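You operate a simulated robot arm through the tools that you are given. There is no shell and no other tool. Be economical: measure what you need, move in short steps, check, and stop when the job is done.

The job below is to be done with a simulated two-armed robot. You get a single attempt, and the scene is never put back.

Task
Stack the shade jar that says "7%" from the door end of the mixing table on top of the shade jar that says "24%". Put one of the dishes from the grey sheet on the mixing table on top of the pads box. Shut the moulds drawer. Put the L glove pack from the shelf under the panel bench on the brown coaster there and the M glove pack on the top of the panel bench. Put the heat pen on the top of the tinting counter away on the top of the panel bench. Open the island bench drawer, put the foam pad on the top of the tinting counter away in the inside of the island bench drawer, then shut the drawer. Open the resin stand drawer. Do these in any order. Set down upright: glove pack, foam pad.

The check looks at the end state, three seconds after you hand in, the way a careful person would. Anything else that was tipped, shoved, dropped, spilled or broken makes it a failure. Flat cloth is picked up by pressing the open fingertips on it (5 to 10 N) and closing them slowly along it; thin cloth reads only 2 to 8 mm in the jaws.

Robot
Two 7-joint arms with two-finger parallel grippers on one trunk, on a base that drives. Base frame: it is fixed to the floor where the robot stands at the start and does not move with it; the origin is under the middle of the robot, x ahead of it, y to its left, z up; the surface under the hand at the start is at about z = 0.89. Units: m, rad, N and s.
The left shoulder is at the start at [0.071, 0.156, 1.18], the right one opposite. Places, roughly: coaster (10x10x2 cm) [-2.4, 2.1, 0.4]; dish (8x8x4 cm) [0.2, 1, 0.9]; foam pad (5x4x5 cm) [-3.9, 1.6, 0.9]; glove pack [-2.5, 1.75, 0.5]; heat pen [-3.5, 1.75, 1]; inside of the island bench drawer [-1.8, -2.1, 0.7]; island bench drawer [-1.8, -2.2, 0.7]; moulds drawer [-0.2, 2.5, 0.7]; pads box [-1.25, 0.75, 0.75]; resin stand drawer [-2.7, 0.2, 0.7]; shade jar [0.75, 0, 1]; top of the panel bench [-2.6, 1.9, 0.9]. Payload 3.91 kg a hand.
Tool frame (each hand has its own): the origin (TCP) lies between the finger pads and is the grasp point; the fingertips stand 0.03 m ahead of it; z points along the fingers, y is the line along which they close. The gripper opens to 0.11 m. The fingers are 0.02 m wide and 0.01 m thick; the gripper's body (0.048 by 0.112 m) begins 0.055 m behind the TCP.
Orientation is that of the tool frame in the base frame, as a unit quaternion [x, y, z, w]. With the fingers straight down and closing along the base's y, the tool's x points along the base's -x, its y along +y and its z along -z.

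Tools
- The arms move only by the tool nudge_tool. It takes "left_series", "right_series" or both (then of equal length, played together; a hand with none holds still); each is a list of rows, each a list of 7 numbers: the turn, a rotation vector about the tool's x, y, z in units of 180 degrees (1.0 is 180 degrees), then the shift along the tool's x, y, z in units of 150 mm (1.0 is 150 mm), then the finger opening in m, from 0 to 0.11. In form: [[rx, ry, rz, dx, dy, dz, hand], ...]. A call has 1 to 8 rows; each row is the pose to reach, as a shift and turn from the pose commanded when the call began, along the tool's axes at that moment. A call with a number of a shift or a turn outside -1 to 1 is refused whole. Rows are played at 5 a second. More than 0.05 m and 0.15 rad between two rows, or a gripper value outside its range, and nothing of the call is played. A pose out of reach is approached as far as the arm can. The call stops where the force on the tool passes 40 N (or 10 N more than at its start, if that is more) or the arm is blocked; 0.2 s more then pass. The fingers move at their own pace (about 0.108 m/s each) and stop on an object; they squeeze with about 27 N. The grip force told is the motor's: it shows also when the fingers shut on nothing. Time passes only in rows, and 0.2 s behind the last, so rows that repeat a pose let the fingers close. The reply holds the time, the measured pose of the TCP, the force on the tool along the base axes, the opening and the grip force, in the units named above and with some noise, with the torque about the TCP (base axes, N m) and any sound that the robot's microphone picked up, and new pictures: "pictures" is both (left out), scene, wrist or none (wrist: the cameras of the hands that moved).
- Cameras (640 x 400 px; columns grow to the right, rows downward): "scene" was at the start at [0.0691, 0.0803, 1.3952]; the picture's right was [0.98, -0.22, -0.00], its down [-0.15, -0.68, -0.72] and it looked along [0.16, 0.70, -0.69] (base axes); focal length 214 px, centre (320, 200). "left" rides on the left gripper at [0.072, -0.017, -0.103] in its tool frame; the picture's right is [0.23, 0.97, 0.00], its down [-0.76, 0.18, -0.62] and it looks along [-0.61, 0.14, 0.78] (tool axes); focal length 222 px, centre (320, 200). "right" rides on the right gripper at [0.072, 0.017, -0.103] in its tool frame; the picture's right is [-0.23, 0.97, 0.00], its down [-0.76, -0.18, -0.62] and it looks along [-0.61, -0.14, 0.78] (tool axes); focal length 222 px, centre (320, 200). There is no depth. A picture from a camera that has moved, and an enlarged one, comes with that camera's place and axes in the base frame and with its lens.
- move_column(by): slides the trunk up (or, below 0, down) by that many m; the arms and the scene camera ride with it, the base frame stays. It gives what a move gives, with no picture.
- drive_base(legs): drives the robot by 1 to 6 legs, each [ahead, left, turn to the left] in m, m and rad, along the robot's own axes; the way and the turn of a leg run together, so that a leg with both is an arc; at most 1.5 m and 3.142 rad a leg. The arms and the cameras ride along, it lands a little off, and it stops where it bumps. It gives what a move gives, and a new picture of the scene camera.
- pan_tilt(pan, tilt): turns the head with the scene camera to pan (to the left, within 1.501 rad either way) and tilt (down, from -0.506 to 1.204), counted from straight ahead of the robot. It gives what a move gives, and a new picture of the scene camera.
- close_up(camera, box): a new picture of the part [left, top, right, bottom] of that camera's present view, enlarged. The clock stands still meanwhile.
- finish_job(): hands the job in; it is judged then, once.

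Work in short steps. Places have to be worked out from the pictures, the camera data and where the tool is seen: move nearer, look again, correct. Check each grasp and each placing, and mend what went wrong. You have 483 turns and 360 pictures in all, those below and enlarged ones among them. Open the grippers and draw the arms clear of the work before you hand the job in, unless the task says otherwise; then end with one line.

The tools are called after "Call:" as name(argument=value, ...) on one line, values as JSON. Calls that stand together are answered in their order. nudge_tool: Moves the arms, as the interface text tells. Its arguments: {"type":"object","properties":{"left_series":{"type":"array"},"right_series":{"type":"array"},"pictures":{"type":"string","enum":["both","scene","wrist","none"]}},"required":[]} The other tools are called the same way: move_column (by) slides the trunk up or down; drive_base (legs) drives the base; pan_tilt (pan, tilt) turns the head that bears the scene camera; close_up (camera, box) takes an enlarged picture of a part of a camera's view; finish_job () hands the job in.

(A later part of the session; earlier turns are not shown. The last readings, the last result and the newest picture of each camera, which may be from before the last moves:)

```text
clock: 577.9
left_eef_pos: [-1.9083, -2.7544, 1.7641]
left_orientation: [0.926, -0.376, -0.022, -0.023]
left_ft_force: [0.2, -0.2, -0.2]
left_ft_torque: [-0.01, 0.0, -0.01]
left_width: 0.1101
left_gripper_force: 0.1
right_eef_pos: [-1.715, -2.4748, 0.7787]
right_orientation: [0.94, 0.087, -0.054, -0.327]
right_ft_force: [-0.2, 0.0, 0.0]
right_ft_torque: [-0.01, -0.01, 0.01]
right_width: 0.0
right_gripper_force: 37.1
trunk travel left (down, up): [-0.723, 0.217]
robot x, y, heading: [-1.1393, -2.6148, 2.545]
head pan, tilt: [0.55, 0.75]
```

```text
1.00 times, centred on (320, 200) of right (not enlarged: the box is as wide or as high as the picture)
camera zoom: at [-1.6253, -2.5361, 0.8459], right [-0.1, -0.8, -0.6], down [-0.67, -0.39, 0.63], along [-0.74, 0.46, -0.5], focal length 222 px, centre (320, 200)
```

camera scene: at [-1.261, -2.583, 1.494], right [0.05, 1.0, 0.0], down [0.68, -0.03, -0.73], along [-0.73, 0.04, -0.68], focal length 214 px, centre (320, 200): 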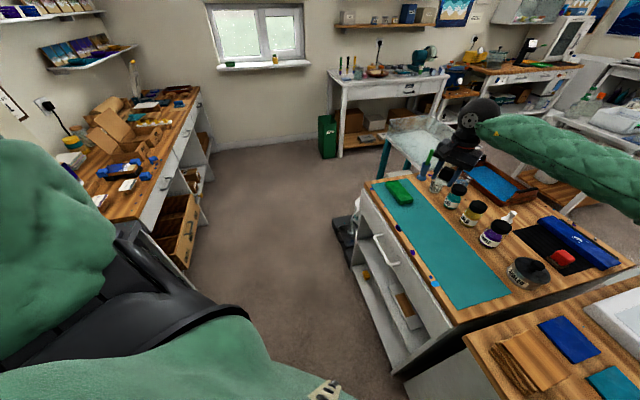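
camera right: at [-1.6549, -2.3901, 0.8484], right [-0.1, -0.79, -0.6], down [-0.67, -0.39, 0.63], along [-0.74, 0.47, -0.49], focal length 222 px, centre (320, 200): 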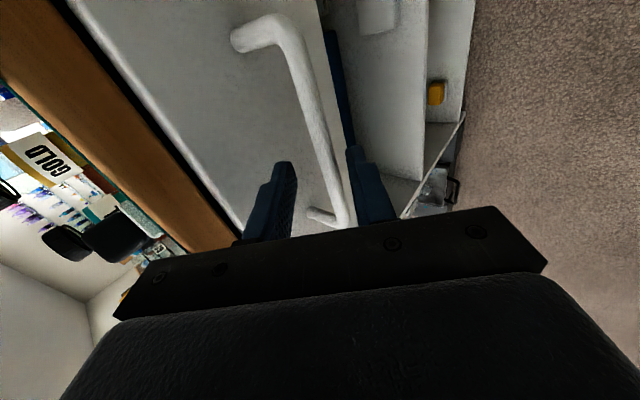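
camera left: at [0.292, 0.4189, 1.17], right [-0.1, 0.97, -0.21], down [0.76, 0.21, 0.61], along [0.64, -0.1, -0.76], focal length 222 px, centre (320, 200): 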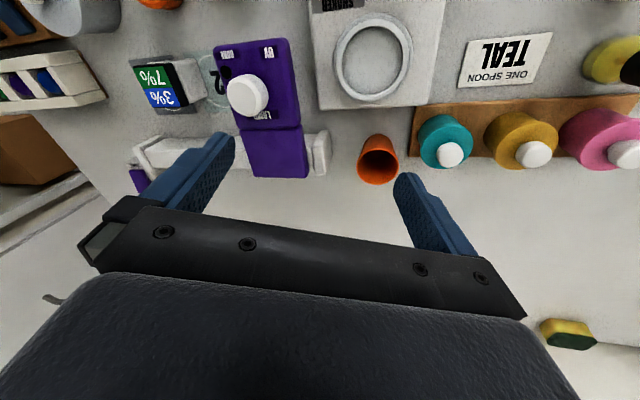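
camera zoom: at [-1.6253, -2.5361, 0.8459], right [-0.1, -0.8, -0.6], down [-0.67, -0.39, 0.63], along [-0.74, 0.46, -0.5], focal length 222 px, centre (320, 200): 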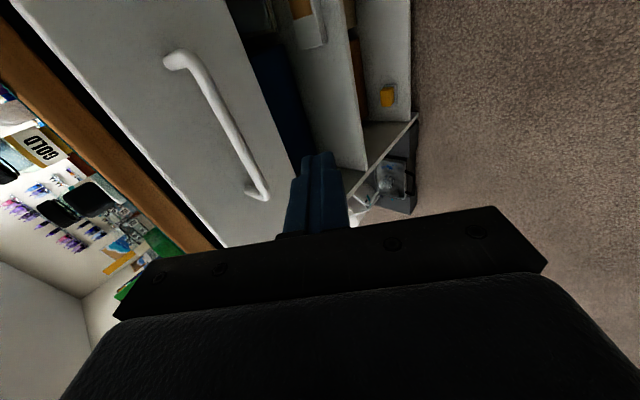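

The drawer opened ≈5 cm, then the leaned grip slipped. I'll use a near-vertical hand now: straighten, rise, and position over the bar.

Call:
nudge_tool(right_series=[[-0.04, 0, 0, 0, -0.07, -0.09, 0.03], [-0.08, 0, 0, 0, -0.14, -0.18, 0.03], [-0.12, 0, 0, 0, -0.21, -0.27, 0.03], [-0.16, 0, 0, 0, -0.28, -0.36, 0.03], [-0.2, 0, 0, 0, -0.4, -0.5, 0.03]], pictures="none")

Call:
nudge_tool(right_series=[[0, 0, 0, 0.05, -0.24, 0, 0.03], [0, 0, 0, 0.1, -0.47, 0, 0.03], [0, 0, 0, 0.144, -0.7, 0, 0.03], [0, 0, 0, 0.144, -0.7, 0, 0.03]], pictures="wrist")

```text
clock: 579.1
left_eef_pos: [-1.907, -2.7525, 1.7648]
left_orientation: [0.926, -0.377, -0.022, -0.022]
left_ft_force: [0.3, 0.4, -0.4]
left_ft_torque: [0.0, 0.01, 0.0]
left_width: 0.11
left_gripper_force: 0.0
right_eef_pos: [-1.7125, -2.4718, 0.8767]
right_orientation: [0.994, 0.1, -0.025, -0.018]
right_ft_force: [-0.9, -0.7, -0.5]
right_ft_torque: [-0.03, 0.02, -0.04]
right_width: 0.03
right_gripper_force: 0.2
trunk travel left (down, up): [-0.723, 0.217]
robot x, y, heading: [-1.1343, -2.6179, 2.546]
head pan, tilt: [0.55, 0.75]
```

```text
clock: 580.1
left_eef_pos: [-1.9077, -2.7539, 1.7652]
left_orientation: [0.926, -0.376, -0.022, -0.023]
left_ft_force: [0.5, 0.4, 0.1]
left_ft_torque: [-0.03, 0.0, 0.0]
left_width: 0.11
left_gripper_force: 0.1
right_eef_pos: [-1.7096, -2.3643, 0.8809]
right_orientation: [0.995, 0.099, -0.024, -0.019]
right_ft_force: [0.1, 0.6, -0.2]
right_ft_torque: [-0.04, -0.01, -0.02]
right_width: 0.03
right_gripper_force: 0.1
trunk travel left (down, up): [-0.723, 0.217]
robot x, y, heading: [-1.1353, -2.6131, 2.548]
head pan, tilt: [0.55, 0.75]
camera right: at [-1.6308, -2.3715, 0.9797], right [-0.03, -1.0, -0.03], down [-0.75, 0.0, 0.66], along [-0.66, 0.04, -0.75], focal length 222 px, centre (320, 200)
```

right: 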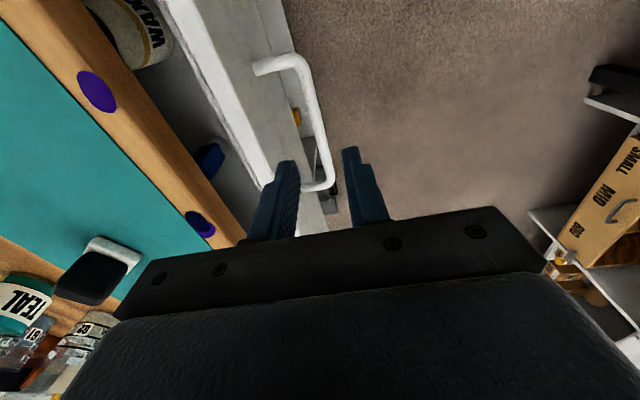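

The bar is right between the fingers below. Descend, close lightly and pull straight south.

Call:
nudge_tool(right_series=[[0, 0, 0, 0, 0, 0.25, 0.03], [0, 0, 0, 0, 0, 0.5, 0.03], [0, 0, 0, 0, 0, 0.78, 0.03], [0, 0, 0, 0, 0, 0.78, 0.014]], pictures="none")

Call:
nudge_tool(right_series=[[0, 0, 0, 0, 0.12, 0, 0.014], [0, 0, 0, 0, 0.24, 0, 0.014], [0, 0, 0, 0, 0.36, 0, 0.014], [0, 0, 0, 0, 0.48, 0, 0.014], [0, 0, 0, 0, 0.6, 0, 0.014], [0, 0, 0, 0, 0.72, 0, 0.014], [0, 0, 0, 0, 0.85, 0, 0.014]], pictures="wrist")

```text
clock: 581.1
left_eef_pos: [-1.9089, -2.754, 1.765]
left_orientation: [0.926, -0.376, -0.021, -0.024]
left_ft_force: [1.0, -0.7, 0.0]
left_ft_torque: [-0.01, -0.01, -0.02]
left_width: 0.1101
left_gripper_force: 0.1
right_eef_pos: [-1.7172, -2.3623, 0.7618]
right_orientation: [0.995, 0.099, -0.024, -0.019]
right_ft_force: [-0.9, -0.9, 1.0]
right_ft_torque: [0.02, -0.05, -0.01]
right_width: 0.0141
right_gripper_force: 0.3
trunk travel left (down, up): [-0.723, 0.217]
robot x, y, heading: [-1.1388, -2.6167, 2.54]
head pan, tilt: [0.55, 0.75]
```

```text
clock: 582.7
left_eef_pos: [-1.9072, -2.7548, 1.7666]
left_orientation: [0.926, -0.376, -0.023, -0.022]
left_ft_force: [0.5, -0.8, -0.1]
left_ft_torque: [-0.03, 0.02, 0.01]
left_width: 0.1101
left_gripper_force: 0.0
right_eef_pos: [-1.6905, -2.4875, 0.7602]
right_orientation: [0.994, 0.1, -0.025, -0.02]
right_ft_force: [6.5, 0.6, 28.2]
right_ft_torque: [1.41, -0.13, -0.3]
right_width: 0.015
right_gripper_force: 0.7
trunk travel left (down, up): [-0.723, 0.217]
robot x, y, heading: [-1.1341, -2.6143, 2.546]
head pan, tilt: [0.55, 0.75]
camera right: at [-1.6091, -2.4936, 0.8593], right [-0.03, -1.0, -0.03], down [-0.75, 0.0, 0.67], along [-0.66, 0.04, -0.75], focal length 222 px, centre (320, 200)
```

right: 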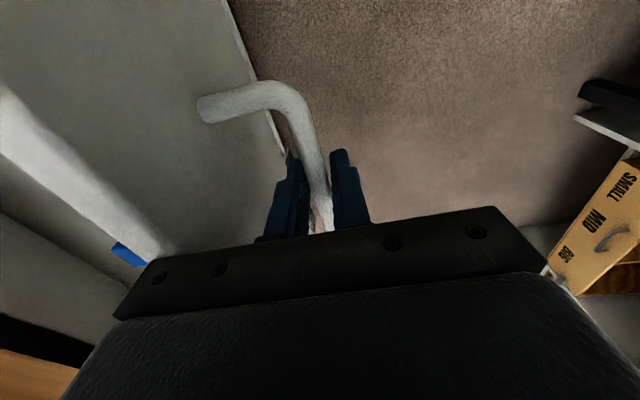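

The drawer is open ≈0.18 m. Release the bar, rise, and go back for the foam pad.

Call:
nudge_tool(right_series=[[0, 0, 0, 0, 0, 0, 0.035], [0, 0, 0, 0, 0, 0, 0.035], [0, 0, 0, 0, 0, -0.25, 0.035], [0, 0, 0, 0, 0, -0.5, 0.035], [0, 0, 0, 0, 0, -0.75, 0.05], [0, 0, 0, 0, 0, -1.0, 0.07]], pictures="none")

Call:
nudge_tool(right_series=[[0, 0, 0, 0, 0, -0.3, 0.08], [0, 0, 0, 0, 0, -0.6, 0.08], [0, 0, 0, 0, -0.25, -0.7, 0.08], [0, 0, 0, 0, -0.5, -0.7, 0.08], [0, 0, 0, 0, -0.75, -0.7, 0.08], [0, 0, 0, 0, -1.0, -0.7, 0.08]], pictures="none")

Call:
nudge_tool(right_series=[[0, 0, -0.04, -0.06, -0.2, 0, 0.08], [0, 0, -0.085, -0.12, -0.4, 0, 0.08], [0, 0, -0.13, -0.18, -0.6, 0, 0.08], [0, 0, -0.17, -0.24, -0.8, 0, 0.08], [0, 0, -0.17, -0.31, -1.0, 0, 0.08]], pictures="wrist")

```text
clock: 584.1
left_eef_pos: [-1.9078, -2.7541, 1.7652]
left_orientation: [0.926, -0.376, -0.021, -0.022]
left_ft_force: [0.3, -0.2, 0.6]
left_ft_torque: [0.03, 0.01, 0.03]
left_width: 0.1102
left_gripper_force: 0.0
right_eef_pos: [-1.6826, -2.4899, 0.9076]
right_orientation: [0.994, 0.1, -0.025, -0.02]
right_ft_force: [0.3, 0.7, 0.6]
right_ft_torque: [0.01, -0.02, 0.02]
right_width: 0.07
right_gripper_force: 0.1
trunk travel left (down, up): [-0.723, 0.217]
robot x, y, heading: [-1.1385, -2.6179, 2.544]
head pan, tilt: [0.55, 0.75]
```

```text
clock: 585.5
left_eef_pos: [-1.9072, -2.7507, 1.7651]
left_orientation: [0.926, -0.376, -0.021, -0.022]
left_ft_force: [1.9, 0.0, 0.6]
left_ft_torque: [0.01, 0.0, 0.0]
left_width: 0.1099
left_gripper_force: 0.0
right_eef_pos: [-1.7083, -2.3453, 1.0195]
right_orientation: [0.994, 0.101, -0.025, -0.019]
right_ft_force: [-0.3, 0.3, 0.8]
right_ft_torque: [0.0, 0.03, 0.05]
right_width: 0.0798
right_gripper_force: 0.0
trunk travel left (down, up): [-0.723, 0.217]
robot x, y, heading: [-1.1348, -2.6142, 2.549]
head pan, tilt: [0.55, 0.75]
```

```text
clock: 586.7
left_eef_pos: [-1.908, -2.7532, 1.7645]
left_orientation: [0.926, -0.377, -0.022, -0.022]
left_ft_force: [-0.3, 0.0, -0.2]
left_ft_torque: [-0.01, 0.04, 0.0]
left_width: 0.1099
left_gripper_force: 0.1
right_eef_pos: [-1.7571, -2.2524, 1.0258]
right_orientation: [0.947, 0.319, -0.02, -0.025]
right_ft_force: [0.1, -0.1, -0.1]
right_ft_torque: [0.04, 0.01, -0.03]
right_width: 0.08
right_gripper_force: 0.0
right hand out of reach, approached as far as the arm can: row 4, 5
trunk travel left (down, up): [-0.723, 0.217]
robot x, y, heading: [-1.1382, -2.6168, 2.547]
head pan, tilt: [0.55, 0.75]
camera right: at [-1.6833, -2.2271, 1.1256], right [0.41, -0.91, -0.05], down [-0.68, -0.34, 0.65], along [-0.61, -0.23, -0.76], focal length 222 px, centre (320, 200)
```

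right: 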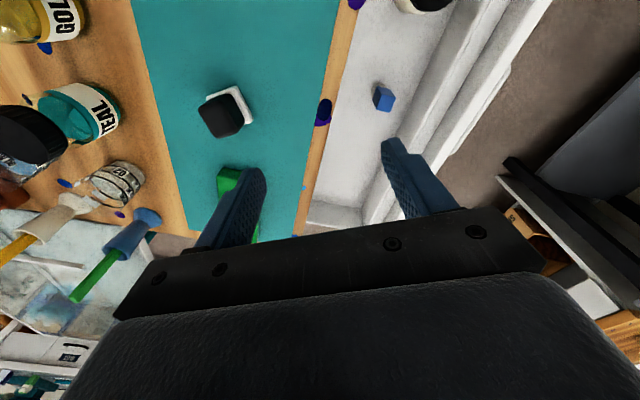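

That wrist angle is out of reach; rotate back to the original grip angle while moving over the pad (still at [−1.803, −2.163]).

Call:
nudge_tool(right_series=[[0, 0, 0.047, 0, 0, 0, 0.08], [0, 0, 0.094, 0, 0, 0, 0.08], [0, 0, 0.141, 0.02, -0.1, 0, 0.08], [0, 0, 0.188, 0.04, -0.2, 0, 0.08], [0, 0, 0.235, 0.06, -0.3, 0, 0.08], [0, 0, 0.282, 0.08, -0.4, 0, 0.08], [0, 0, 0.329, 0.1, -0.52, 0, 0.08], [0, 0, 0.376, 0.114, -0.653, 0, 0.07]], pictures="none")

Call:
nudge_tool(right_series=[[0, 0, 0.045, 0, 0, 0, 0.06], [0, 0, 0.095, 0, 0, 0, 0.055], [0, 0, 0.095, 0, 0, 0, 0.055]], pictures="none")

```text
clock: 588.5
left_eef_pos: [-1.9079, -2.753, 1.7657]
left_orientation: [0.926, -0.376, -0.02, -0.022]
left_ft_force: [-0.7, -0.4, 0.6]
left_ft_torque: [0.0, 0.01, 0.04]
left_width: 0.1101
left_gripper_force: 0.0
right_eef_pos: [-1.8016, -2.1646, 1.0323]
right_orientation: [0.964, -0.263, -0.029, -0.009]
right_ft_force: [-0.2, 0.5, 0.2]
right_ft_torque: [-0.01, 0.02, -0.01]
right_width: 0.0702
right_gripper_force: 0.0
trunk travel left (down, up): [-0.723, 0.217]
robot x, y, heading: [-1.1337, -2.6162, 2.545]
head pan, tilt: [0.55, 0.75]
```

```text
refused: row 2 steps farther than a row can; nothing moved
```

Call:
nudge_tool(right_series=[[0, 0, 0.035, 0, 0, 0, 0.065], [0, 0, 0.07, 0, 0, 0, 0.06], [0, 0, 0.097, 0, 0, 0, 0.056], [0, 0, 0.097, 0.02, 0, 0.32, 0.056], [0, 0, 0.097, 0.04, 0, 0.64, 0.056], [0, 0, 0.097, 0.06, 0, 0.96, 0.056], [0, 0, 0.097, 0.06, 0, 0.96, 0.03], [0, 0, 0.097, 0.06, 0, 0.96, 0.02]], pictures="wrist")

```text
clock: 590.3
left_eef_pos: [-1.9089, -2.7521, 1.7652]
left_orientation: [0.926, -0.377, -0.022, -0.023]
left_ft_force: [0.2, 0.1, -0.5]
left_ft_torque: [0.01, 0.0, 0.02]
left_width: 0.1098
left_gripper_force: 0.1
right_eef_pos: [-1.8024, -2.1665, 0.8899]
right_orientation: [0.913, -0.406, -0.03, -0.005]
right_ft_force: [1.0, -0.7, 0.2]
right_ft_torque: [-0.03, -0.02, 0.03]
right_width: 0.0412
right_gripper_force: 26.6
trunk travel left (down, up): [-0.723, 0.217]
robot x, y, heading: [-1.1391, -2.6166, 2.544]
head pan, tilt: [0.55, 0.75]
camera right: at [-1.7607, -2.2363, 0.9892], right [-0.87, -0.49, 0.03], down [-0.35, 0.66, 0.66], along [-0.34, 0.57, -0.75], focal length 222 px, centre (320, 200)
```

right: 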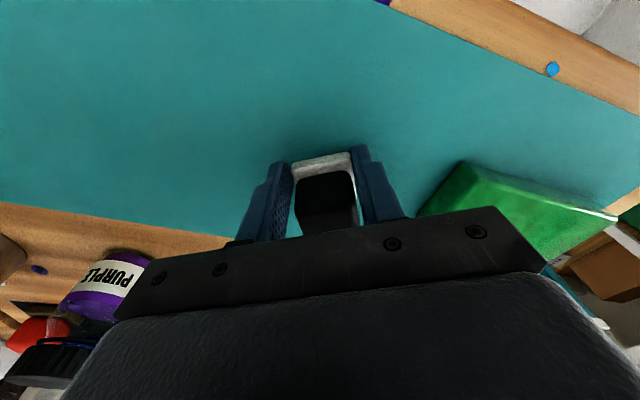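

Pad re-gripped. Lift it and carry it over the open drawer (aim ≈[−1.66, −2.37]).

Call:
nudge_tool(right_series=[[0, 0, 0, 0, 0, -0.3, 0.02], [0, 0, 0, 0, 0, -0.6, 0.02], [0, 0, 0, 0, 0, -0.87, 0.02], [0, 0, 0, 0.3, 0.03, -0.87, 0.02], [0, 0, 0, 0.6, 0.06, -0.87, 0.02], [0, 0, 0, 0.9, 0.1, -0.87, 0.02]], pictures="none")

Call:
nudge_tool(right_series=[[0, 0, 0, 0.3, 0.05, 0, 0.02], [0, 0, 0, 0.6, 0.1, 0, 0.02], [0, 0, 0, 0.8, 0.13, 0.1, 0.02], [0, 0, 0, 0.8, 0.13, 0.4, 0.02], [0, 0, 0, 0.8, 0.13, 0.6, 0.02]], pictures="wrist")

```text
clock: 591.7
left_eef_pos: [-1.9081, -2.7542, 1.7649]
left_orientation: [0.926, -0.377, -0.022, -0.023]
left_ft_force: [0.5, 0.4, 0.3]
left_ft_torque: [0.01, 0.02, -0.04]
left_width: 0.1102
left_gripper_force: 0.1
right_eef_pos: [-1.7128, -2.2827, 1.0119]
right_orientation: [0.913, -0.407, -0.031, -0.005]
right_ft_force: [-0.6, -0.1, -0.7]
right_ft_torque: [0.01, -0.02, 0.0]
right_width: 0.0412
right_gripper_force: 27.1
trunk travel left (down, up): [-0.723, 0.217]
robot x, y, heading: [-1.1327, -2.6168, 2.548]
head pan, tilt: [0.55, 0.75]
```

```text
clock: 592.9
left_eef_pos: [-1.9097, -2.7533, 1.7651]
left_orientation: [0.926, -0.376, -0.022, -0.023]
left_ft_force: [0.9, -0.3, 0.2]
left_ft_torque: [-0.01, -0.01, 0.0]
left_width: 0.1103
left_gripper_force: 0.0
right_eef_pos: [-1.6541, -2.3784, 0.9136]
right_orientation: [0.913, -0.406, -0.031, -0.006]
right_ft_force: [-0.2, 0.3, 0.3]
right_ft_torque: [0.01, 0.01, -0.02]
right_width: 0.0408
right_gripper_force: 26.6
trunk travel left (down, up): [-0.723, 0.217]
robot x, y, heading: [-1.1385, -2.6186, 2.544]
head pan, tilt: [0.55, 0.75]
camera right: at [-1.6121, -2.4485, 1.0127], right [-0.87, -0.49, 0.03], down [-0.35, 0.66, 0.67], along [-0.34, 0.57, -0.75], focal length 222 px, centre (320, 200)
```

right: 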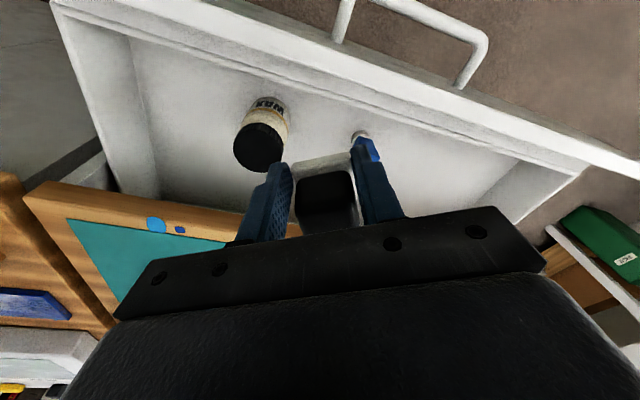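

Inside: WAX jar at left, blue cube at right. The clear spot between them is ≈[−1.683, −2.347]. Shift there and lower.

Call:
nudge_tool(right_series=[[0, 0, 0, -0.14, 0, 0, 0.02], [0, 0, 0, -0.26, 0, 0, 0.02], [0, 0, 0, -0.25, 0, 0.25, 0.02], [0, 0, 0, -0.23, 0, 0.5, 0.02], [0, 0, 0, -0.22, 0, 0.75, 0.02], [0, 0, 0, -0.21, 0, 0.95, 0.02]], pictures="wrist")

```text
clock: 594.3
left_eef_pos: [-1.9073, -2.7537, 1.7643]
left_orientation: [0.926, -0.377, -0.021, -0.022]
left_ft_force: [0.1, 0.4, -0.1]
left_ft_torque: [0.02, -0.02, 0.0]
left_width: 0.1099
left_gripper_force: 0.0
right_eef_pos: [-1.6817, -2.3504, 0.7721]
right_orientation: [0.913, -0.406, -0.03, -0.005]
right_ft_force: [-0.2, 0.2, -0.8]
right_ft_torque: [-0.03, -0.02, -0.01]
right_width: 0.0408
right_gripper_force: 26.5
trunk travel left (down, up): [-0.723, 0.217]
robot x, y, heading: [-1.1354, -2.6166, 2.547]
head pan, tilt: [0.55, 0.75]
camera right: at [-1.6406, -2.4197, 0.8723], right [-0.87, -0.49, 0.03], down [-0.35, 0.66, 0.66], along [-0.34, 0.57, -0.75], focal length 222 px, centre (320, 200)
```

right: 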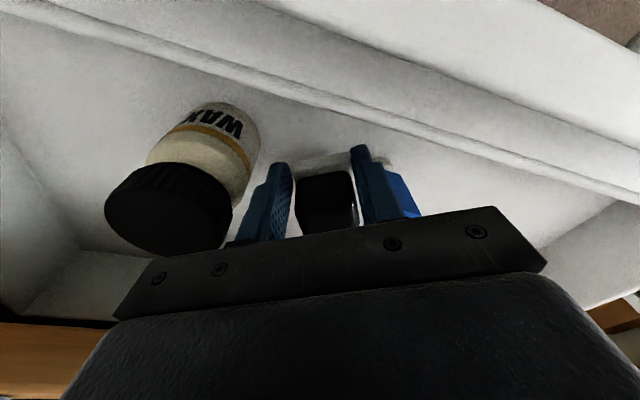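

Call:
nudge_tool(right_series=[[0, 0, 0, 0, 0, 0.04, 0.02], [0, 0, 0, 0, 0, 0.08, 0.02], [0, 0, 0, 0, 0, 0.12, 0.02], [0, 0, 0, 0, 0, 0.16, 0.02], [0, 0, 0, 0, 0, 0.2, 0.02], [0, 0, 0, 0, 0, 0.24, 0.02], [0, 0, 0, 0, 0, 0.28, 0.02], [0, 0, 0, 0, 0, 0.32, 0.02]], pictures="none")

```text
clock: 595.7
left_eef_pos: [-1.9061, -2.7541, 1.7656]
left_orientation: [0.925, -0.378, -0.021, -0.024]
left_ft_force: [-0.5, 0.4, -0.1]
left_ft_torque: [-0.01, -0.01, 0.0]
left_width: 0.1097
left_gripper_force: 0.1
right_eef_pos: [-1.689, -2.3494, 0.7447]
right_orientation: [0.914, -0.405, -0.033, -0.003]
right_ft_force: [0.3, -1.6, 26.3]
right_ft_torque: [0.69, -1.4, -0.1]
right_width: 0.0411
right_gripper_force: 27.1
trunk travel left (down, up): [-0.723, 0.217]
robot x, y, heading: [-1.1351, -2.6129, 2.541]
head pan, tilt: [0.55, 0.75]
stopped in row 7 (right hand): the force on the tool passed its limit at 49 N (the readings are from after the stop); the commanded pose is now the measured one
```

Pad is on the drawer floor. Open a little and rise.

Call:
nudge_tool(right_series=[[0, 0, 0, 0, 0, -0.015, 0.044], [0, 0, 0, 0, 0, -0.015, 0.05], [0, 0, 0, 0, 0, -0.015, 0.05], [0, 0, 0, 0, 0, -0.25, 0.05], [0, 0, 0, 0, 0, -0.5, 0.05], [0, 0, 0, 0, 0, -0.75, 0.05], [0, 0, 0, 0, 0, -1.0, 0.05]], pictures="none")

Call:
nudge_tool(right_series=[[0, 0, 0, 0, 0, -0.3, 0.05], [0, 0, 0, 0, 0, -0.6, 0.03], [0, 0, 0, 0.25, 0.1, -0.8, 0.0], [0, 0, 0, 0.5, 0.2, -0.9, 0.0], [0, 0, 0, 0.75, 0.3, -0.9, 0.0], [0, 0, 0, 1.0, 0.4, -0.9, 0.0]], pictures="wrist")

```text
clock: 597.3
left_eef_pos: [-1.9074, -2.7538, 1.7646]
left_orientation: [0.926, -0.376, -0.023, -0.023]
left_ft_force: [-0.3, 0.4, -0.9]
left_ft_torque: [0.02, -0.01, 0.0]
left_width: 0.1101
left_gripper_force: 0.1
right_eef_pos: [-1.6761, -2.3565, 0.8922]
right_orientation: [0.914, -0.405, -0.032, -0.004]
right_ft_force: [0.6, -0.6, -0.7]
right_ft_torque: [0.04, -0.03, -0.01]
right_width: 0.0499
right_gripper_force: 0.1
trunk travel left (down, up): [-0.723, 0.217]
robot x, y, heading: [-1.1357, -2.6138, 2.542]
head pan, tilt: [0.55, 0.75]
```

```text
refused: row 3 steps farther than a row can; nothing moved
```

Call:
nudge_tool(right_series=[[0, 0, 0, 0, 0, -0.3, 0.03], [0, 0, 0, 0, 0, -0.6, 0.0], [0, 0, 0, 0.18, 0.16, -0.7, 0.0], [0, 0, 0, 0.36, 0.32, -0.7, 0.0], [0, 0, 0, 0.54, 0.48, -0.7, 0.0], [0, 0, 0, 0.72, 0.64, -0.7, 0.0], [0, 0, 0, 0.9, 0.82, -0.7, 0.0]], pictures="none")

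Call:
nudge_tool(right_series=[[0, 0, 0, 0.12, 0.11, 0, 0], [0, 0, 0, 0.24, 0.22, 0.1, 0], [0, 0, 0, 0.24, 0.22, 0.35, 0], [0, 0, 0, 0.24, 0.22, 0.6, 0], [0, 0, 0, 0.24, 0.22, 0.85, 0], [0, 0, 0, 0.24, 0.22, 1.0, 0]], pictures="wrist")

```text
clock: 598.9
left_eef_pos: [-1.909, -2.755, 1.7643]
left_orientation: [0.926, -0.377, -0.022, -0.022]
left_ft_force: [0.5, 0.1, 0.5]
left_ft_torque: [0.01, -0.04, 0.0]
left_width: 0.1099
left_gripper_force: 0.1
right_eef_pos: [-1.6737, -2.5433, 0.9909]
right_orientation: [0.913, -0.406, -0.033, -0.004]
right_ft_force: [0.4, -0.4, -0.1]
right_ft_torque: [-0.01, -0.05, 0.01]
right_width: 0.0002
right_gripper_force: 27.0
trunk travel left (down, up): [-0.723, 0.217]
robot x, y, heading: [-1.138, -2.6135, 2.545]
head pan, tilt: [0.55, 0.75]
```

```text
clock: 600.3
left_eef_pos: [-1.908, -2.7522, 1.7654]
left_orientation: [0.926, -0.377, -0.02, -0.023]
left_ft_force: [0.0, 0.3, 0.7]
left_ft_torque: [-0.01, 0.0, 0.02]
left_width: 0.1099
left_gripper_force: 0.1
right_eef_pos: [-1.6836, -2.5869, 0.8405]
right_orientation: [0.913, -0.406, -0.033, -0.004]
right_ft_force: [-0.1, -0.3, -0.7]
right_ft_torque: [-0.01, 0.01, 0.0]
right_width: 0.0
right_gripper_force: 26.2
trunk travel left (down, up): [-0.723, 0.217]
robot x, y, heading: [-1.1386, -2.6148, 2.548]
head pan, tilt: [0.55, 0.75]
camera right: at [-1.6404, -2.656, 0.9392], right [-0.87, -0.49, 0.03], down [-0.34, 0.66, 0.67], along [-0.34, 0.57, -0.75], focal length 222 px, centre (320, 200)
```

right: 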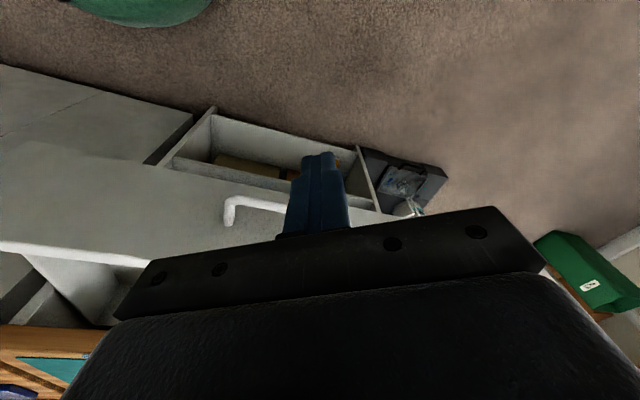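

Lower slightly and push north against the handle/front.

Call:
nudge_tool(right_series=[[0, 0, 0, 0, 0, 0.17, 0], [0, 0, 0, 0, 0, 0.33, 0], [0, 0, 0, -0.2, -0.12, 0.33, 0], [0, 0, 0, -0.4, -0.235, 0.33, 0], [0, 0, 0, -0.6, -0.354, 0.33, 0], [0, 0, 0, -0.8, -0.47, 0.33, 0], [0, 0, 0, -1.0, -0.59, 0.33, 0]], pictures="none")

Call:
nudge_tool(right_series=[[0, 0, 0, -0.12, -0.07, 0, 0], [0, 0, 0, -0.24, -0.14, 0, 0], [0, 0, 0, -0.36, -0.21, 0, 0], [0, 0, 0, -0.48, -0.28, 0, 0], [0, 0, 0, -0.6, -0.35, 0, 0], [0, 0, 0, -0.72, -0.42, 0, 0], [0, 0, 0, -0.84, -0.5, 0, 0], [0, 0, 0, -0.95, -0.56, 0, 0]], pictures="wrist")

```text
clock: 601.9
left_eef_pos: [-1.9073, -2.7528, 1.765]
left_orientation: [0.926, -0.377, -0.021, -0.021]
left_ft_force: [-0.4, -0.7, -0.1]
left_ft_torque: [-0.02, 0.01, -0.01]
left_width: 0.1101
left_gripper_force: 0.0
right_eef_pos: [-1.7209, -2.4139, 0.7949]
right_orientation: [0.913, -0.406, -0.033, -0.004]
right_ft_force: [0.2, 0.9, 0.0]
right_ft_torque: [-0.01, 0.01, 0.0]
right_width: 0.0003
right_gripper_force: 27.5
trunk travel left (down, up): [-0.723, 0.217]
robot x, y, heading: [-1.1374, -2.6162, 2.545]
head pan, tilt: [0.55, 0.75]
```

```text
clock: 603.5
left_eef_pos: [-1.9077, -2.7555, 1.7649]
left_orientation: [0.926, -0.376, -0.022, -0.022]
left_ft_force: [0.3, -0.5, 0.3]
left_ft_torque: [0.0, 0.01, 0.03]
left_width: 0.1101
left_gripper_force: 0.0
right_eef_pos: [-1.7445, -2.2871, 0.8022]
right_orientation: [0.916, -0.401, -0.029, -0.001]
right_ft_force: [3.0, -4.0, 2.8]
right_ft_torque: [0.0, -0.01, -0.05]
right_width: 0.0
right_gripper_force: 26.8
trunk travel left (down, up): [-0.723, 0.217]
robot x, y, heading: [-1.1339, -2.6162, 2.544]
head pan, tilt: [0.55, 0.75]
stopped in row 7 (right hand): the force on the tool passed its limit at 58 N (the readings are from after the stop); the commanded pose is now the measured one
camera right: at [-1.7015, -2.3547, 0.902], right [-0.87, -0.49, 0.04], down [-0.35, 0.66, 0.66], along [-0.35, 0.56, -0.75], focal length 222 px, centre (320, 200)
```

right: 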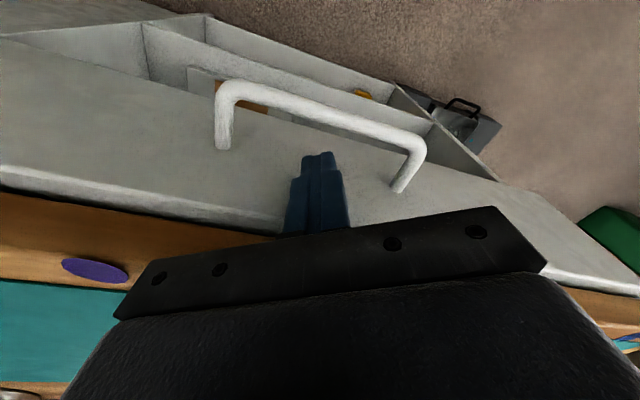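

The handle bar is back at its original line, so the island drawer is shut. Withdraw the hand south and up, then raise the trunk.

Call:
nudge_tool(right_series=[[0, 0, 0, 0.2, 0.12, 0, 0], [0, 0, 0, 0.4, 0.235, 0, 0], [0, 0, 0, 0.6, 0.354, 0, 0], [0, 0, 0, 0.8, 0.47, -0.1, 0], [0, 0, 0, 0.9, 0.5, -0.35, 0], [0, 0, 0, 0.9, 0.5, -0.65, 0], [0, 0, 0, 0.9, 0.5, -0.95, 0]], pictures="none")

Call:
move_column(by=0.21)

Call:
drive_base(legs=[[0, 0, 0.745], [1.428, -0.124, 0], [0.4, -0.06, 0], [-0.08, -0.695, 0], [-0.169, -0.784, 0], [-0.955, 0.043, 0]])

```text
clock: 605.1
left_eef_pos: [-1.9063, -2.7561, 1.7641]
left_orientation: [0.926, -0.376, -0.022, -0.022]
left_ft_force: [1.1, 0.1, 0.0]
left_ft_torque: [0.03, 0.03, 0.03]
left_width: 0.1101
left_gripper_force: 0.2
right_eef_pos: [-1.702, -2.4399, 0.9392]
right_orientation: [0.916, -0.4, -0.028, 0.0]
right_ft_force: [-0.6, -0.6, -0.5]
right_ft_torque: [0.04, 0.04, -0.02]
right_width: 0.0003
right_gripper_force: 27.3
trunk travel left (down, up): [-0.723, 0.217]
robot x, y, heading: [-1.138, -2.6164, 2.548]
head pan, tilt: [0.55, 0.75]
```

```text
clock: 607.3
left_eef_pos: [-1.9071, -2.7548, 1.9751]
left_orientation: [0.926, -0.377, -0.021, -0.023]
left_ft_force: [0.4, 0.3, -0.2]
left_ft_torque: [-0.03, -0.01, -0.02]
left_width: 0.1101
left_gripper_force: 0.1
right_eef_pos: [-1.7015, -2.438, 1.149]
right_orientation: [0.916, -0.4, -0.03, 0.0]
right_ft_force: [0.2, -0.3, 0.8]
right_ft_torque: [0.03, 0.03, 0.04]
right_width: 0.0
right_gripper_force: 26.6
trunk travel left (down, up): [-0.933, 0.007]
robot x, y, heading: [-1.1404, -2.6136, 2.544]
head pan, tilt: [0.55, 0.75]
```

```text
clock: 630.3
left_eef_pos: [-2.4584, -1.7179, 1.9742]
left_orientation: [0.999, -0.008, -0.028, -0.013]
left_ft_force: [0.1, 0.1, 0.2]
left_ft_torque: [0.0, 0.0, -0.04]
left_width: 0.1099
left_gripper_force: 0.1
right_eef_pos: [-2.5239, -1.3452, 1.1477]
right_orientation: [0.999, -0.036, -0.026, 0.01]
right_ft_force: [0.0, -0.6, -0.6]
right_ft_torque: [-0.01, 0.0, -0.03]
right_width: 0.0002
right_gripper_force: 27.0
trunk travel left (down, up): [-0.933, 0.007]
robot x, y, heading: [-1.9917, -1.0863, -2.986]
head pan, tilt: [0.55, 0.75]
camera scene: at [-2.1045, -1.1503, 1.7039], right [-0.65, 0.76, 0.0], down [0.52, 0.44, -0.73], along [-0.55, -0.48, -0.68], focal length 214 px, centre (320, 200)
```

scene: 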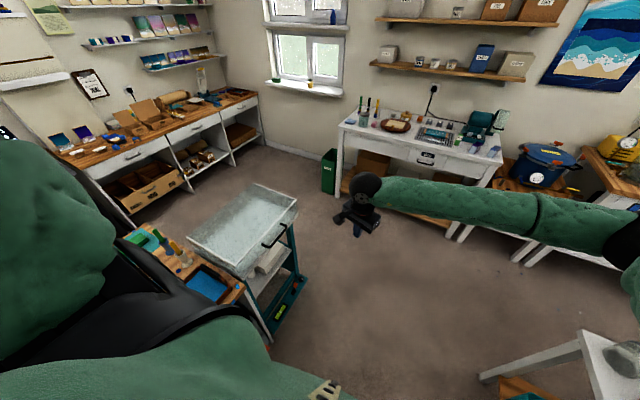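

Arrived north of the island. Look at the resin stand's east face.

Call:
pan_tilt(pan=-1.3, tilt=0.6)

Call:
close_up(camera="scene", box=[100, 120, 340, 300])

```text
clock: 632.2
left_eef_pos: [-2.4589, -1.7166, 1.9751]
left_orientation: [0.999, -0.008, -0.029, -0.013]
left_ft_force: [0.4, -0.8, -0.6]
left_ft_torque: [0.0, 0.0, -0.01]
left_width: 0.1102
left_gripper_force: 0.0
right_eef_pos: [-2.5239, -1.3476, 1.1493]
right_orientation: [0.999, -0.035, -0.028, 0.01]
right_ft_force: [0.5, -0.4, 0.1]
right_ft_torque: [0.02, -0.02, 0.01]
right_width: 0.0
right_gripper_force: 26.9
trunk travel left (down, up): [-0.933, 0.007]
robot x, y, heading: [-1.9913, -1.0848, -2.984]
head pan, tilt: [-1.3, 0.6]
camera scene: at [-2.0777, -1.0159, 1.7169], right [0.91, 0.42, 0.0], down [0.24, -0.51, -0.83], along [-0.34, 0.75, -0.56], focal length 214 px, centre (320, 200)
```

scene: 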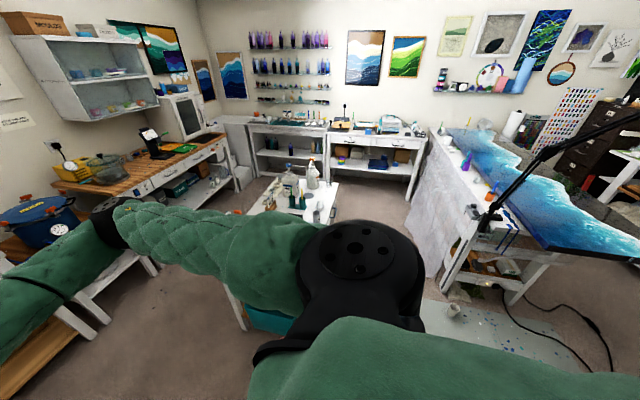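

```text
2.22 times, centred on (220, 210) of scene
camera zoom: at [-2.0777, -1.0159, 1.7169], right [0.91, 0.42, 0.0], down [0.24, -0.51, -0.83], along [-0.34, 0.75, -0.56], focal length 477 px, centre (542, 178)
```

zoom: 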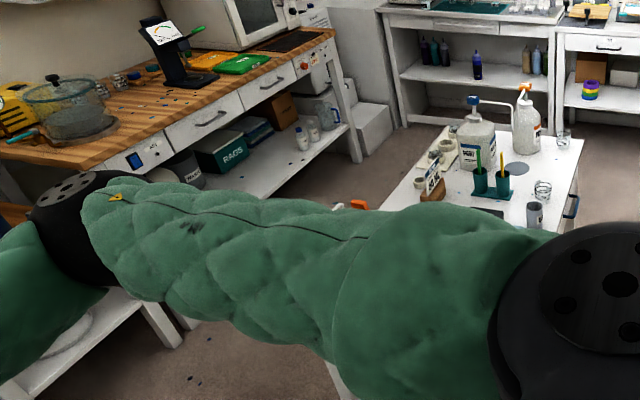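

Handle of the resin drawer triangulates to ≈[−2.487, 0.12, 0.788]. Turn to face south and back up the corridor to a stance north of it.

Call:
drive_base(legs=[[0, 0, 1.634], [-1.38, 0.176, 0], [-0.489, -0.126, 0]])

Call:
nudge_tool(right_series=[[0, 0, 0, 0, -0.25, 0, 0.05], [0, 0, 0, 0, -0.5, 0, 0.05], [0, 0, 0, 0, -0.75, 0, 0.05], [0, 0, 0, 0, -1.0, 0, 0.05]], pictures="none")

```text
clock: 645.6
left_eef_pos: [-1.6888, 0.3084, 1.9731]
left_orientation: [0.691, 0.722, -0.029, 0.011]
left_ft_force: [0.1, -0.9, -0.2]
left_ft_torque: [-0.02, 0.0, 0.01]
left_width: 0.11
left_gripper_force: 0.1
right_eef_pos: [-2.057, 0.2214, 1.1476]
right_orientation: [0.711, 0.703, -0.011, 0.027]
right_ft_force: [0.0, -0.7, -0.2]
right_ft_torque: [0.03, -0.01, -0.01]
right_width: 0.0001
right_gripper_force: 26.9
trunk travel left (down, up): [-0.933, 0.007]
robot x, y, heading: [-2.3475, 0.7357, -1.352]
head pan, tilt: [-1.3, 0.6]
camera scene: at [-2.4122, 0.6461, 1.7168], right [-0.47, 0.88, 0.0], down [0.5, 0.27, -0.83], along [-0.73, -0.39, -0.56], focal length 214 px, centre (320, 200)
```

scene: 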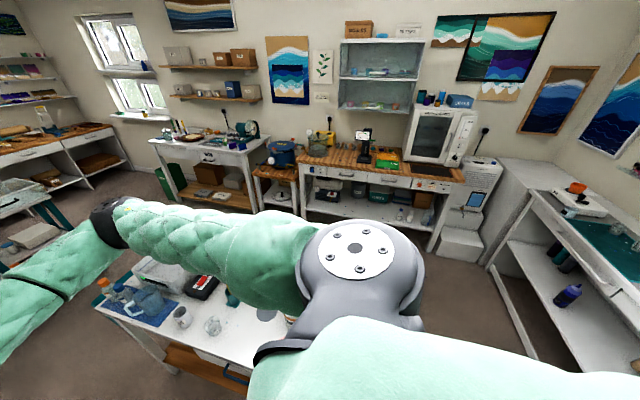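

```text
clock: 646.6
left_eef_pos: [-1.6934, 0.3105, 1.9769]
left_orientation: [0.691, 0.722, -0.029, 0.013]
left_ft_force: [-0.6, 0.7, -0.1]
left_ft_torque: [0.0, 0.02, 0.0]
left_width: 0.11
left_gripper_force: 0.0
right_eef_pos: [-2.2097, 0.2253, 1.1446]
right_orientation: [0.711, 0.703, -0.01, 0.028]
right_ft_force: [-0.5, 0.7, 0.4]
right_ft_torque: [0.0, 0.02, 0.0]
right_width: 0.05
right_gripper_force: 0.1
trunk travel left (down, up): [-0.933, 0.007]
robot x, y, heading: [-2.3476, 0.7409, -1.35]
head pan, tilt: [-1.3, 0.6]
```

Lower the right hand in the corridor, aligning it to the drawer's pull direction.

Call:
nudge_tool(right_series=[[0, 0, -0.02, 0, 0, 0.25, 0.05], [0, 0, -0.04, 0, 0, 0.5, 0.05], [0, 0, -0.06, 0, 0, 0.75, 0.05], [0, 0, -0.083, 0, 0, 1.0, 0.05]], pictures="none")

Call:
nudge_tool(right_series=[[0, 0, 0, 0.05, -0.1, 0.25, 0.05], [0, 0, 0, 0.1, -0.2, 0.5, 0.05], [0.04, 0, 0, 0.15, -0.3, 0.75, 0.05], [0.08, 0, 0, 0.2, -0.4, 1.0, 0.05], [0.12, 0, 0, 0.25, -0.5, 1.0, 0.05], [0.167, 0, 0, 0.25, -0.5, 1.0, 0.05]], pictures="wrist")

```text
clock: 647.6
left_eef_pos: [-1.6892, 0.3084, 1.9737]
left_orientation: [0.691, 0.722, -0.029, 0.011]
left_ft_force: [0.4, 0.4, -1.6]
left_ft_torque: [0.0, 0.03, 0.01]
left_width: 0.1098
left_gripper_force: 0.1
right_eef_pos: [-2.2034, 0.2166, 0.993]
right_orientation: [0.613, 0.789, -0.014, 0.025]
right_ft_force: [0.0, -0.7, -0.2]
right_ft_torque: [0.02, 0.05, 0.0]
right_width: 0.0499
right_gripper_force: 0.0
trunk travel left (down, up): [-0.933, 0.007]
robot x, y, heading: [-2.3414, 0.7404, -1.351]
head pan, tilt: [-1.3, 0.6]
```

```text
clock: 649.0
left_eef_pos: [-1.6879, 0.3092, 1.9735]
left_orientation: [0.692, 0.722, -0.029, 0.01]
left_ft_force: [0.2, 0.4, 0.0]
left_ft_torque: [0.03, 0.06, 0.02]
left_width: 0.1099
left_gripper_force: 0.1
right_eef_pos: [-2.2824, 0.2247, 0.8413]
right_orientation: [0.599, 0.758, -0.22, -0.135]
right_ft_force: [0.1, 0.0, -0.8]
right_ft_torque: [0.01, 0.04, 0.0]
right_width: 0.0502
right_gripper_force: 0.0
trunk travel left (down, up): [-0.933, 0.007]
robot x, y, heading: [-2.3484, 0.7391, -1.352]
head pan, tilt: [-1.3, 0.6]
camera right: at [-2.2359, 0.3149, 0.9192], right [0.88, -0.04, -0.47], down [0.33, -0.66, 0.67], along [-0.34, -0.75, -0.57], focal length 222 px, centre (320, 200)
```

right: 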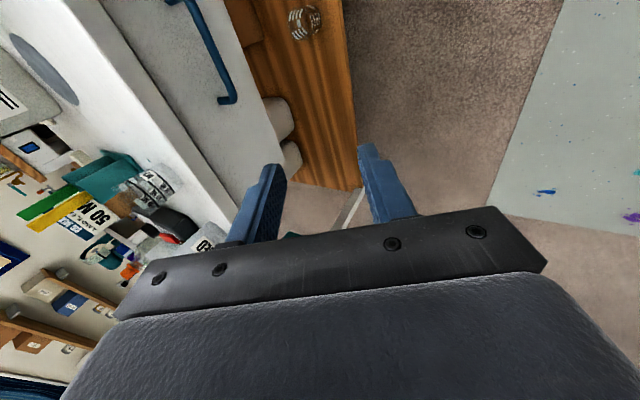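

The blue bar's ends give ≈[−2.496, 0.24] at z≈0.72. Approach it along the finger axis from the east.

Call:
nudge_tool(right_series=[[0, 0, 0, 0.105, -0.128, 0.203, 0.05], [0, 0, 0, 0.21, -0.256, 0.406, 0.05], [0, 0, 0, 0.315, -0.384, 0.61, 0.05], [0, 0, 0, 0.417, -0.512, 0.812, 0.05], [0, 0, 0, 0.455, -0.65, 0.855, 0.05], [0, 0, 0, 0.492, -0.79, 0.897, 0.05]], pictures="wrist")

```text
clock: 650.4
left_eef_pos: [-1.69, 0.311, 1.9757]
left_orientation: [0.692, 0.721, -0.028, 0.012]
left_ft_force: [-0.4, 0.5, -0.3]
left_ft_torque: [0.0, 0.0, 0.0]
left_width: 0.11
left_gripper_force: 0.3
right_eef_pos: [-2.4633, 0.2505, 0.779]
right_orientation: [0.599, 0.758, -0.219, -0.134]
right_ft_force: [0.8, 0.1, 0.3]
right_ft_torque: [-0.02, 0.01, -0.02]
right_width: 0.0499
right_gripper_force: 0.0
trunk travel left (down, up): [-0.933, 0.007]
robot x, y, heading: [-2.3435, 0.741, -1.351]
head pan, tilt: [-1.3, 0.6]
camera right: at [-2.4183, 0.3408, 0.8565], right [0.88, -0.04, -0.47], down [0.33, -0.66, 0.67], along [-0.33, -0.75, -0.57], focal length 222 px, centre (320, 200)
```

right: 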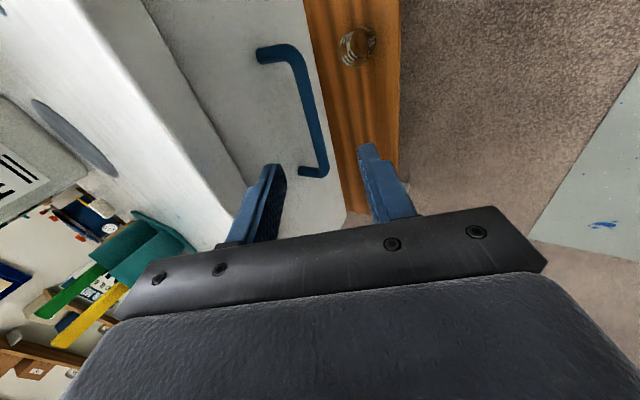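

The bar lines up with the finger gap. Advance onto it and close.

Call:
nudge_tool(right_series=[[0, 0, 0, 0, 0, 0.15, 0.05], [0, 0, 0, 0, 0, 0.3, 0.05], [0, 0, 0, 0, 0, 0.45, 0.05], [0, 0, 0, 0, 0, 0.45, 0.03], [0, 0, 0, 0, 0, 0.45, 0.01], [0, 0, 0, 0, 0, 0.45, 0.0]], pictures="none")

Call:
nudge_tool(right_series=[[0, 0, 0, 0, 0.08, -0.046, 0], [0, 0, 0, 0, 0.16, -0.092, 0], [0, 0, 0, 0, 0.24, -0.137, 0], [0, 0, 0, 0, 0.32, -0.183, 0], [0, 0, 0, 0, 0.4, -0.229, 0], [0, 0, 0, 0, 0.48, -0.275, 0], [0, 0, 0, 0, 0.56, -0.32, 0], [0, 0, 0, 0, 0.64, -0.366, 0]], pictures="wrist")

```text
clock: 651.8
left_eef_pos: [-1.692, 0.3096, 1.9736]
left_orientation: [0.691, 0.722, -0.028, 0.011]
left_ft_force: [0.3, -0.5, -0.2]
left_ft_torque: [0.01, 0.03, 0.02]
left_width: 0.11
left_gripper_force: 0.0
right_eef_pos: [-2.4943, 0.2409, 0.7214]
right_orientation: [0.598, 0.759, -0.218, -0.135]
right_ft_force: [-0.6, -0.7, 0.0]
right_ft_torque: [-0.01, 0.0, 0.0]
right_width: 0.0001
right_gripper_force: 27.5
trunk travel left (down, up): [-0.933, 0.007]
robot x, y, heading: [-2.3456, 0.7375, -1.355]
head pan, tilt: [-1.3, 0.6]
```

```text
clock: 653.6
left_eef_pos: [-1.6886, 0.3098, 1.9744]
left_orientation: [0.692, 0.721, -0.029, 0.011]
left_ft_force: [0.1, -0.7, 0.9]
left_ft_torque: [0.03, 0.02, -0.05]
left_width: 0.11
left_gripper_force: 0.0
right_eef_pos: [-2.3876, 0.2674, 0.7223]
right_orientation: [0.599, 0.758, -0.219, -0.135]
right_ft_force: [0.5, -0.5, -0.3]
right_ft_torque: [0.01, 0.02, 0.0]
right_width: 0.0001
right_gripper_force: 27.4
trunk travel left (down, up): [-0.933, 0.007]
robot x, y, heading: [-2.348, 0.737, -1.355]
head pan, tilt: [-1.3, 0.6]
camera right: at [-2.3423, 0.3568, 0.7998], right [0.88, -0.04, -0.47], down [0.33, -0.66, 0.67], along [-0.34, -0.75, -0.57], focal length 222 px, centre (320, 200)
```

right: 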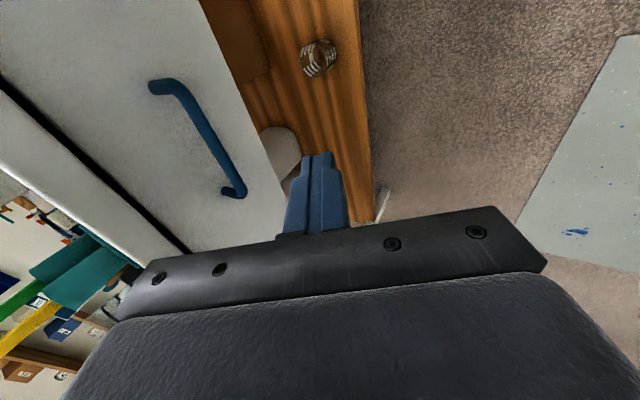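

The bar is lower/further in: re-triangulated to ≈[−2.519, 0.24, 0.693]. Re-approach and close.

Call:
nudge_tool(right_series=[[0, 0, 0, 0.02, -0.23, 0.05, 0.05], [0, 0, 0, 0.035, -0.46, 0.1, 0.05], [0, 0, 0, 0.05, -0.681, 0.155, 0.05], [0, 0, 0, 0.05, -0.681, 0.3, 0.05], [0, 0, 0, 0.05, -0.681, 0.45, 0.05], [0, 0, 0, 0.05, -0.681, 0.59, 0.05], [0, 0, 0, 0.05, -0.681, 0.59, 0.02], [0, 0, 0, 0.05, -0.681, 0.59, 0.0]], pictures="none")

```text
clock: 655.0
left_eef_pos: [-1.6888, 0.3111, 1.9743]
left_orientation: [0.691, 0.722, -0.03, 0.011]
left_ft_force: [-0.1, -0.2, 0.1]
left_ft_torque: [-0.03, -0.02, -0.02]
left_width: 0.1101
left_gripper_force: 0.1
right_eef_pos: [-2.5101, 0.2418, 0.7013]
right_orientation: [0.599, 0.76, -0.217, -0.132]
right_ft_force: [6.3, 3.8, 4.1]
right_ft_torque: [0.01, 0.1, -0.15]
right_width: 0.0481
right_gripper_force: 0.0
trunk travel left (down, up): [-0.933, 0.007]
robot x, y, heading: [-2.3488, 0.7406, -1.354]
head pan, tilt: [-1.3, 0.6]
stopped in row 6 (right hand): the force on the tool passed its limit at 48 N (the readings are from after the stop); the commanded pose is now the measured one
```

Finger touched the drawer front – deep enough. Close on the bar now.

Call:
nudge_tool(right_series=[[0, 0, 0, 0, 0.02, -0.01, 0.04], [0, 0, 0, 0, 0.02, -0.01, 0.02], [0, 0, 0, 0, 0.02, -0.01, 0.005], [0, 0, 0, 0, 0.02, -0.01, 0.0]], pictures="wrist")

```text
clock: 656.0
left_eef_pos: [-1.6896, 0.3106, 1.9758]
left_orientation: [0.691, 0.722, -0.029, 0.012]
left_ft_force: [1.0, -0.6, -0.1]
left_ft_torque: [0.0, 0.0, -0.01]
left_width: 0.11
left_gripper_force: 0.1
right_eef_pos: [-2.5081, 0.2428, 0.7013]
right_orientation: [0.599, 0.759, -0.218, -0.132]
right_ft_force: [-0.7, -1.5, 13.3]
right_ft_torque: [0.17, 0.07, 0.04]
right_width: 0.0116
right_gripper_force: 45.0
trunk travel left (down, up): [-0.933, 0.007]
robot x, y, heading: [-2.3438, 0.7394, -1.358]
head pan, tilt: [-1.3, 0.6]
camera right: at [-2.4635, 0.3329, 0.7791], right [0.89, -0.04, -0.46], down [0.32, -0.66, 0.68], along [-0.33, -0.75, -0.58], focal length 222 px, centre (320, 200)
```

right: 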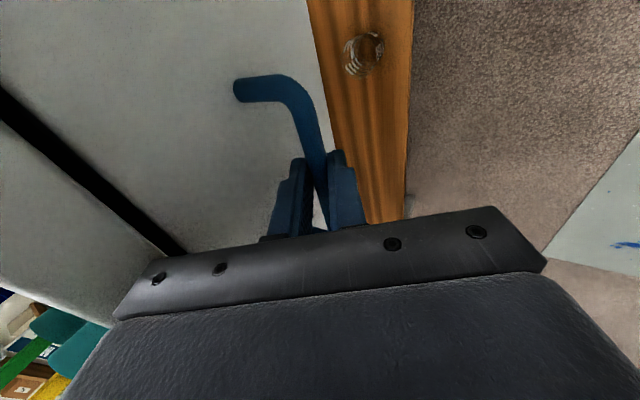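

Bar gripped. Pull slowly along the drawer's direction.

Call:
nudge_tool(right_series=[[0, 0, 0, 0, 0.06, -0.03, 0], [0, 0, 0, 0, 0.12, -0.062, 0], [0, 0, 0, 0, 0.18, -0.095, 0], [0, 0, 0, 0, 0.24, -0.13, 0], [0, 0, 0, 0, 0.3, -0.165, 0], [0, 0, 0, 0, 0.36, -0.2, 0], [0, 0, 0, 0, 0.42, -0.235, 0], [0, 0, 0, 0, 0.48, -0.27, 0]], pictures="wrist")

```text
clock: 657.0
left_eef_pos: [-1.6891, 0.3117, 1.9745]
left_orientation: [0.691, 0.722, -0.03, 0.012]
left_ft_force: [0.0, -0.6, -0.5]
left_ft_torque: [0.0, -0.02, 0.0]
left_width: 0.1101
left_gripper_force: 0.1
right_eef_pos: [-2.4678, 0.2518, 0.7004]
right_orientation: [0.598, 0.759, -0.219, -0.131]
right_ft_force: [0.7, 2.6, 15.5]
right_ft_torque: [1.12, 0.35, -0.27]
right_width: 0.0118
right_gripper_force: 45.2
trunk travel left (down, up): [-0.933, 0.007]
robot x, y, heading: [-2.3421, 0.74, -1.349]
head pan, tilt: [-1.3, 0.6]
stopped in row 5 (right hand): the force on the tool passed its limit at 41 N (the readings are from after the stop); the commanded pose is now the measured one
camera right: at [-2.422, 0.3419, 0.7787], right [0.89, -0.04, -0.46], down [0.32, -0.66, 0.68], along [-0.33, -0.75, -0.57], focal length 222 px, centre (320, 200)
```

right: 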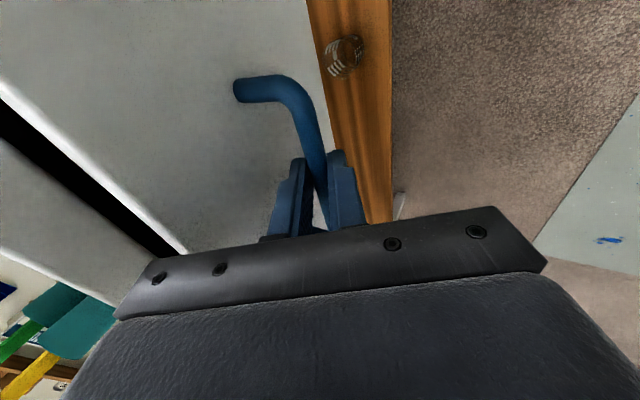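

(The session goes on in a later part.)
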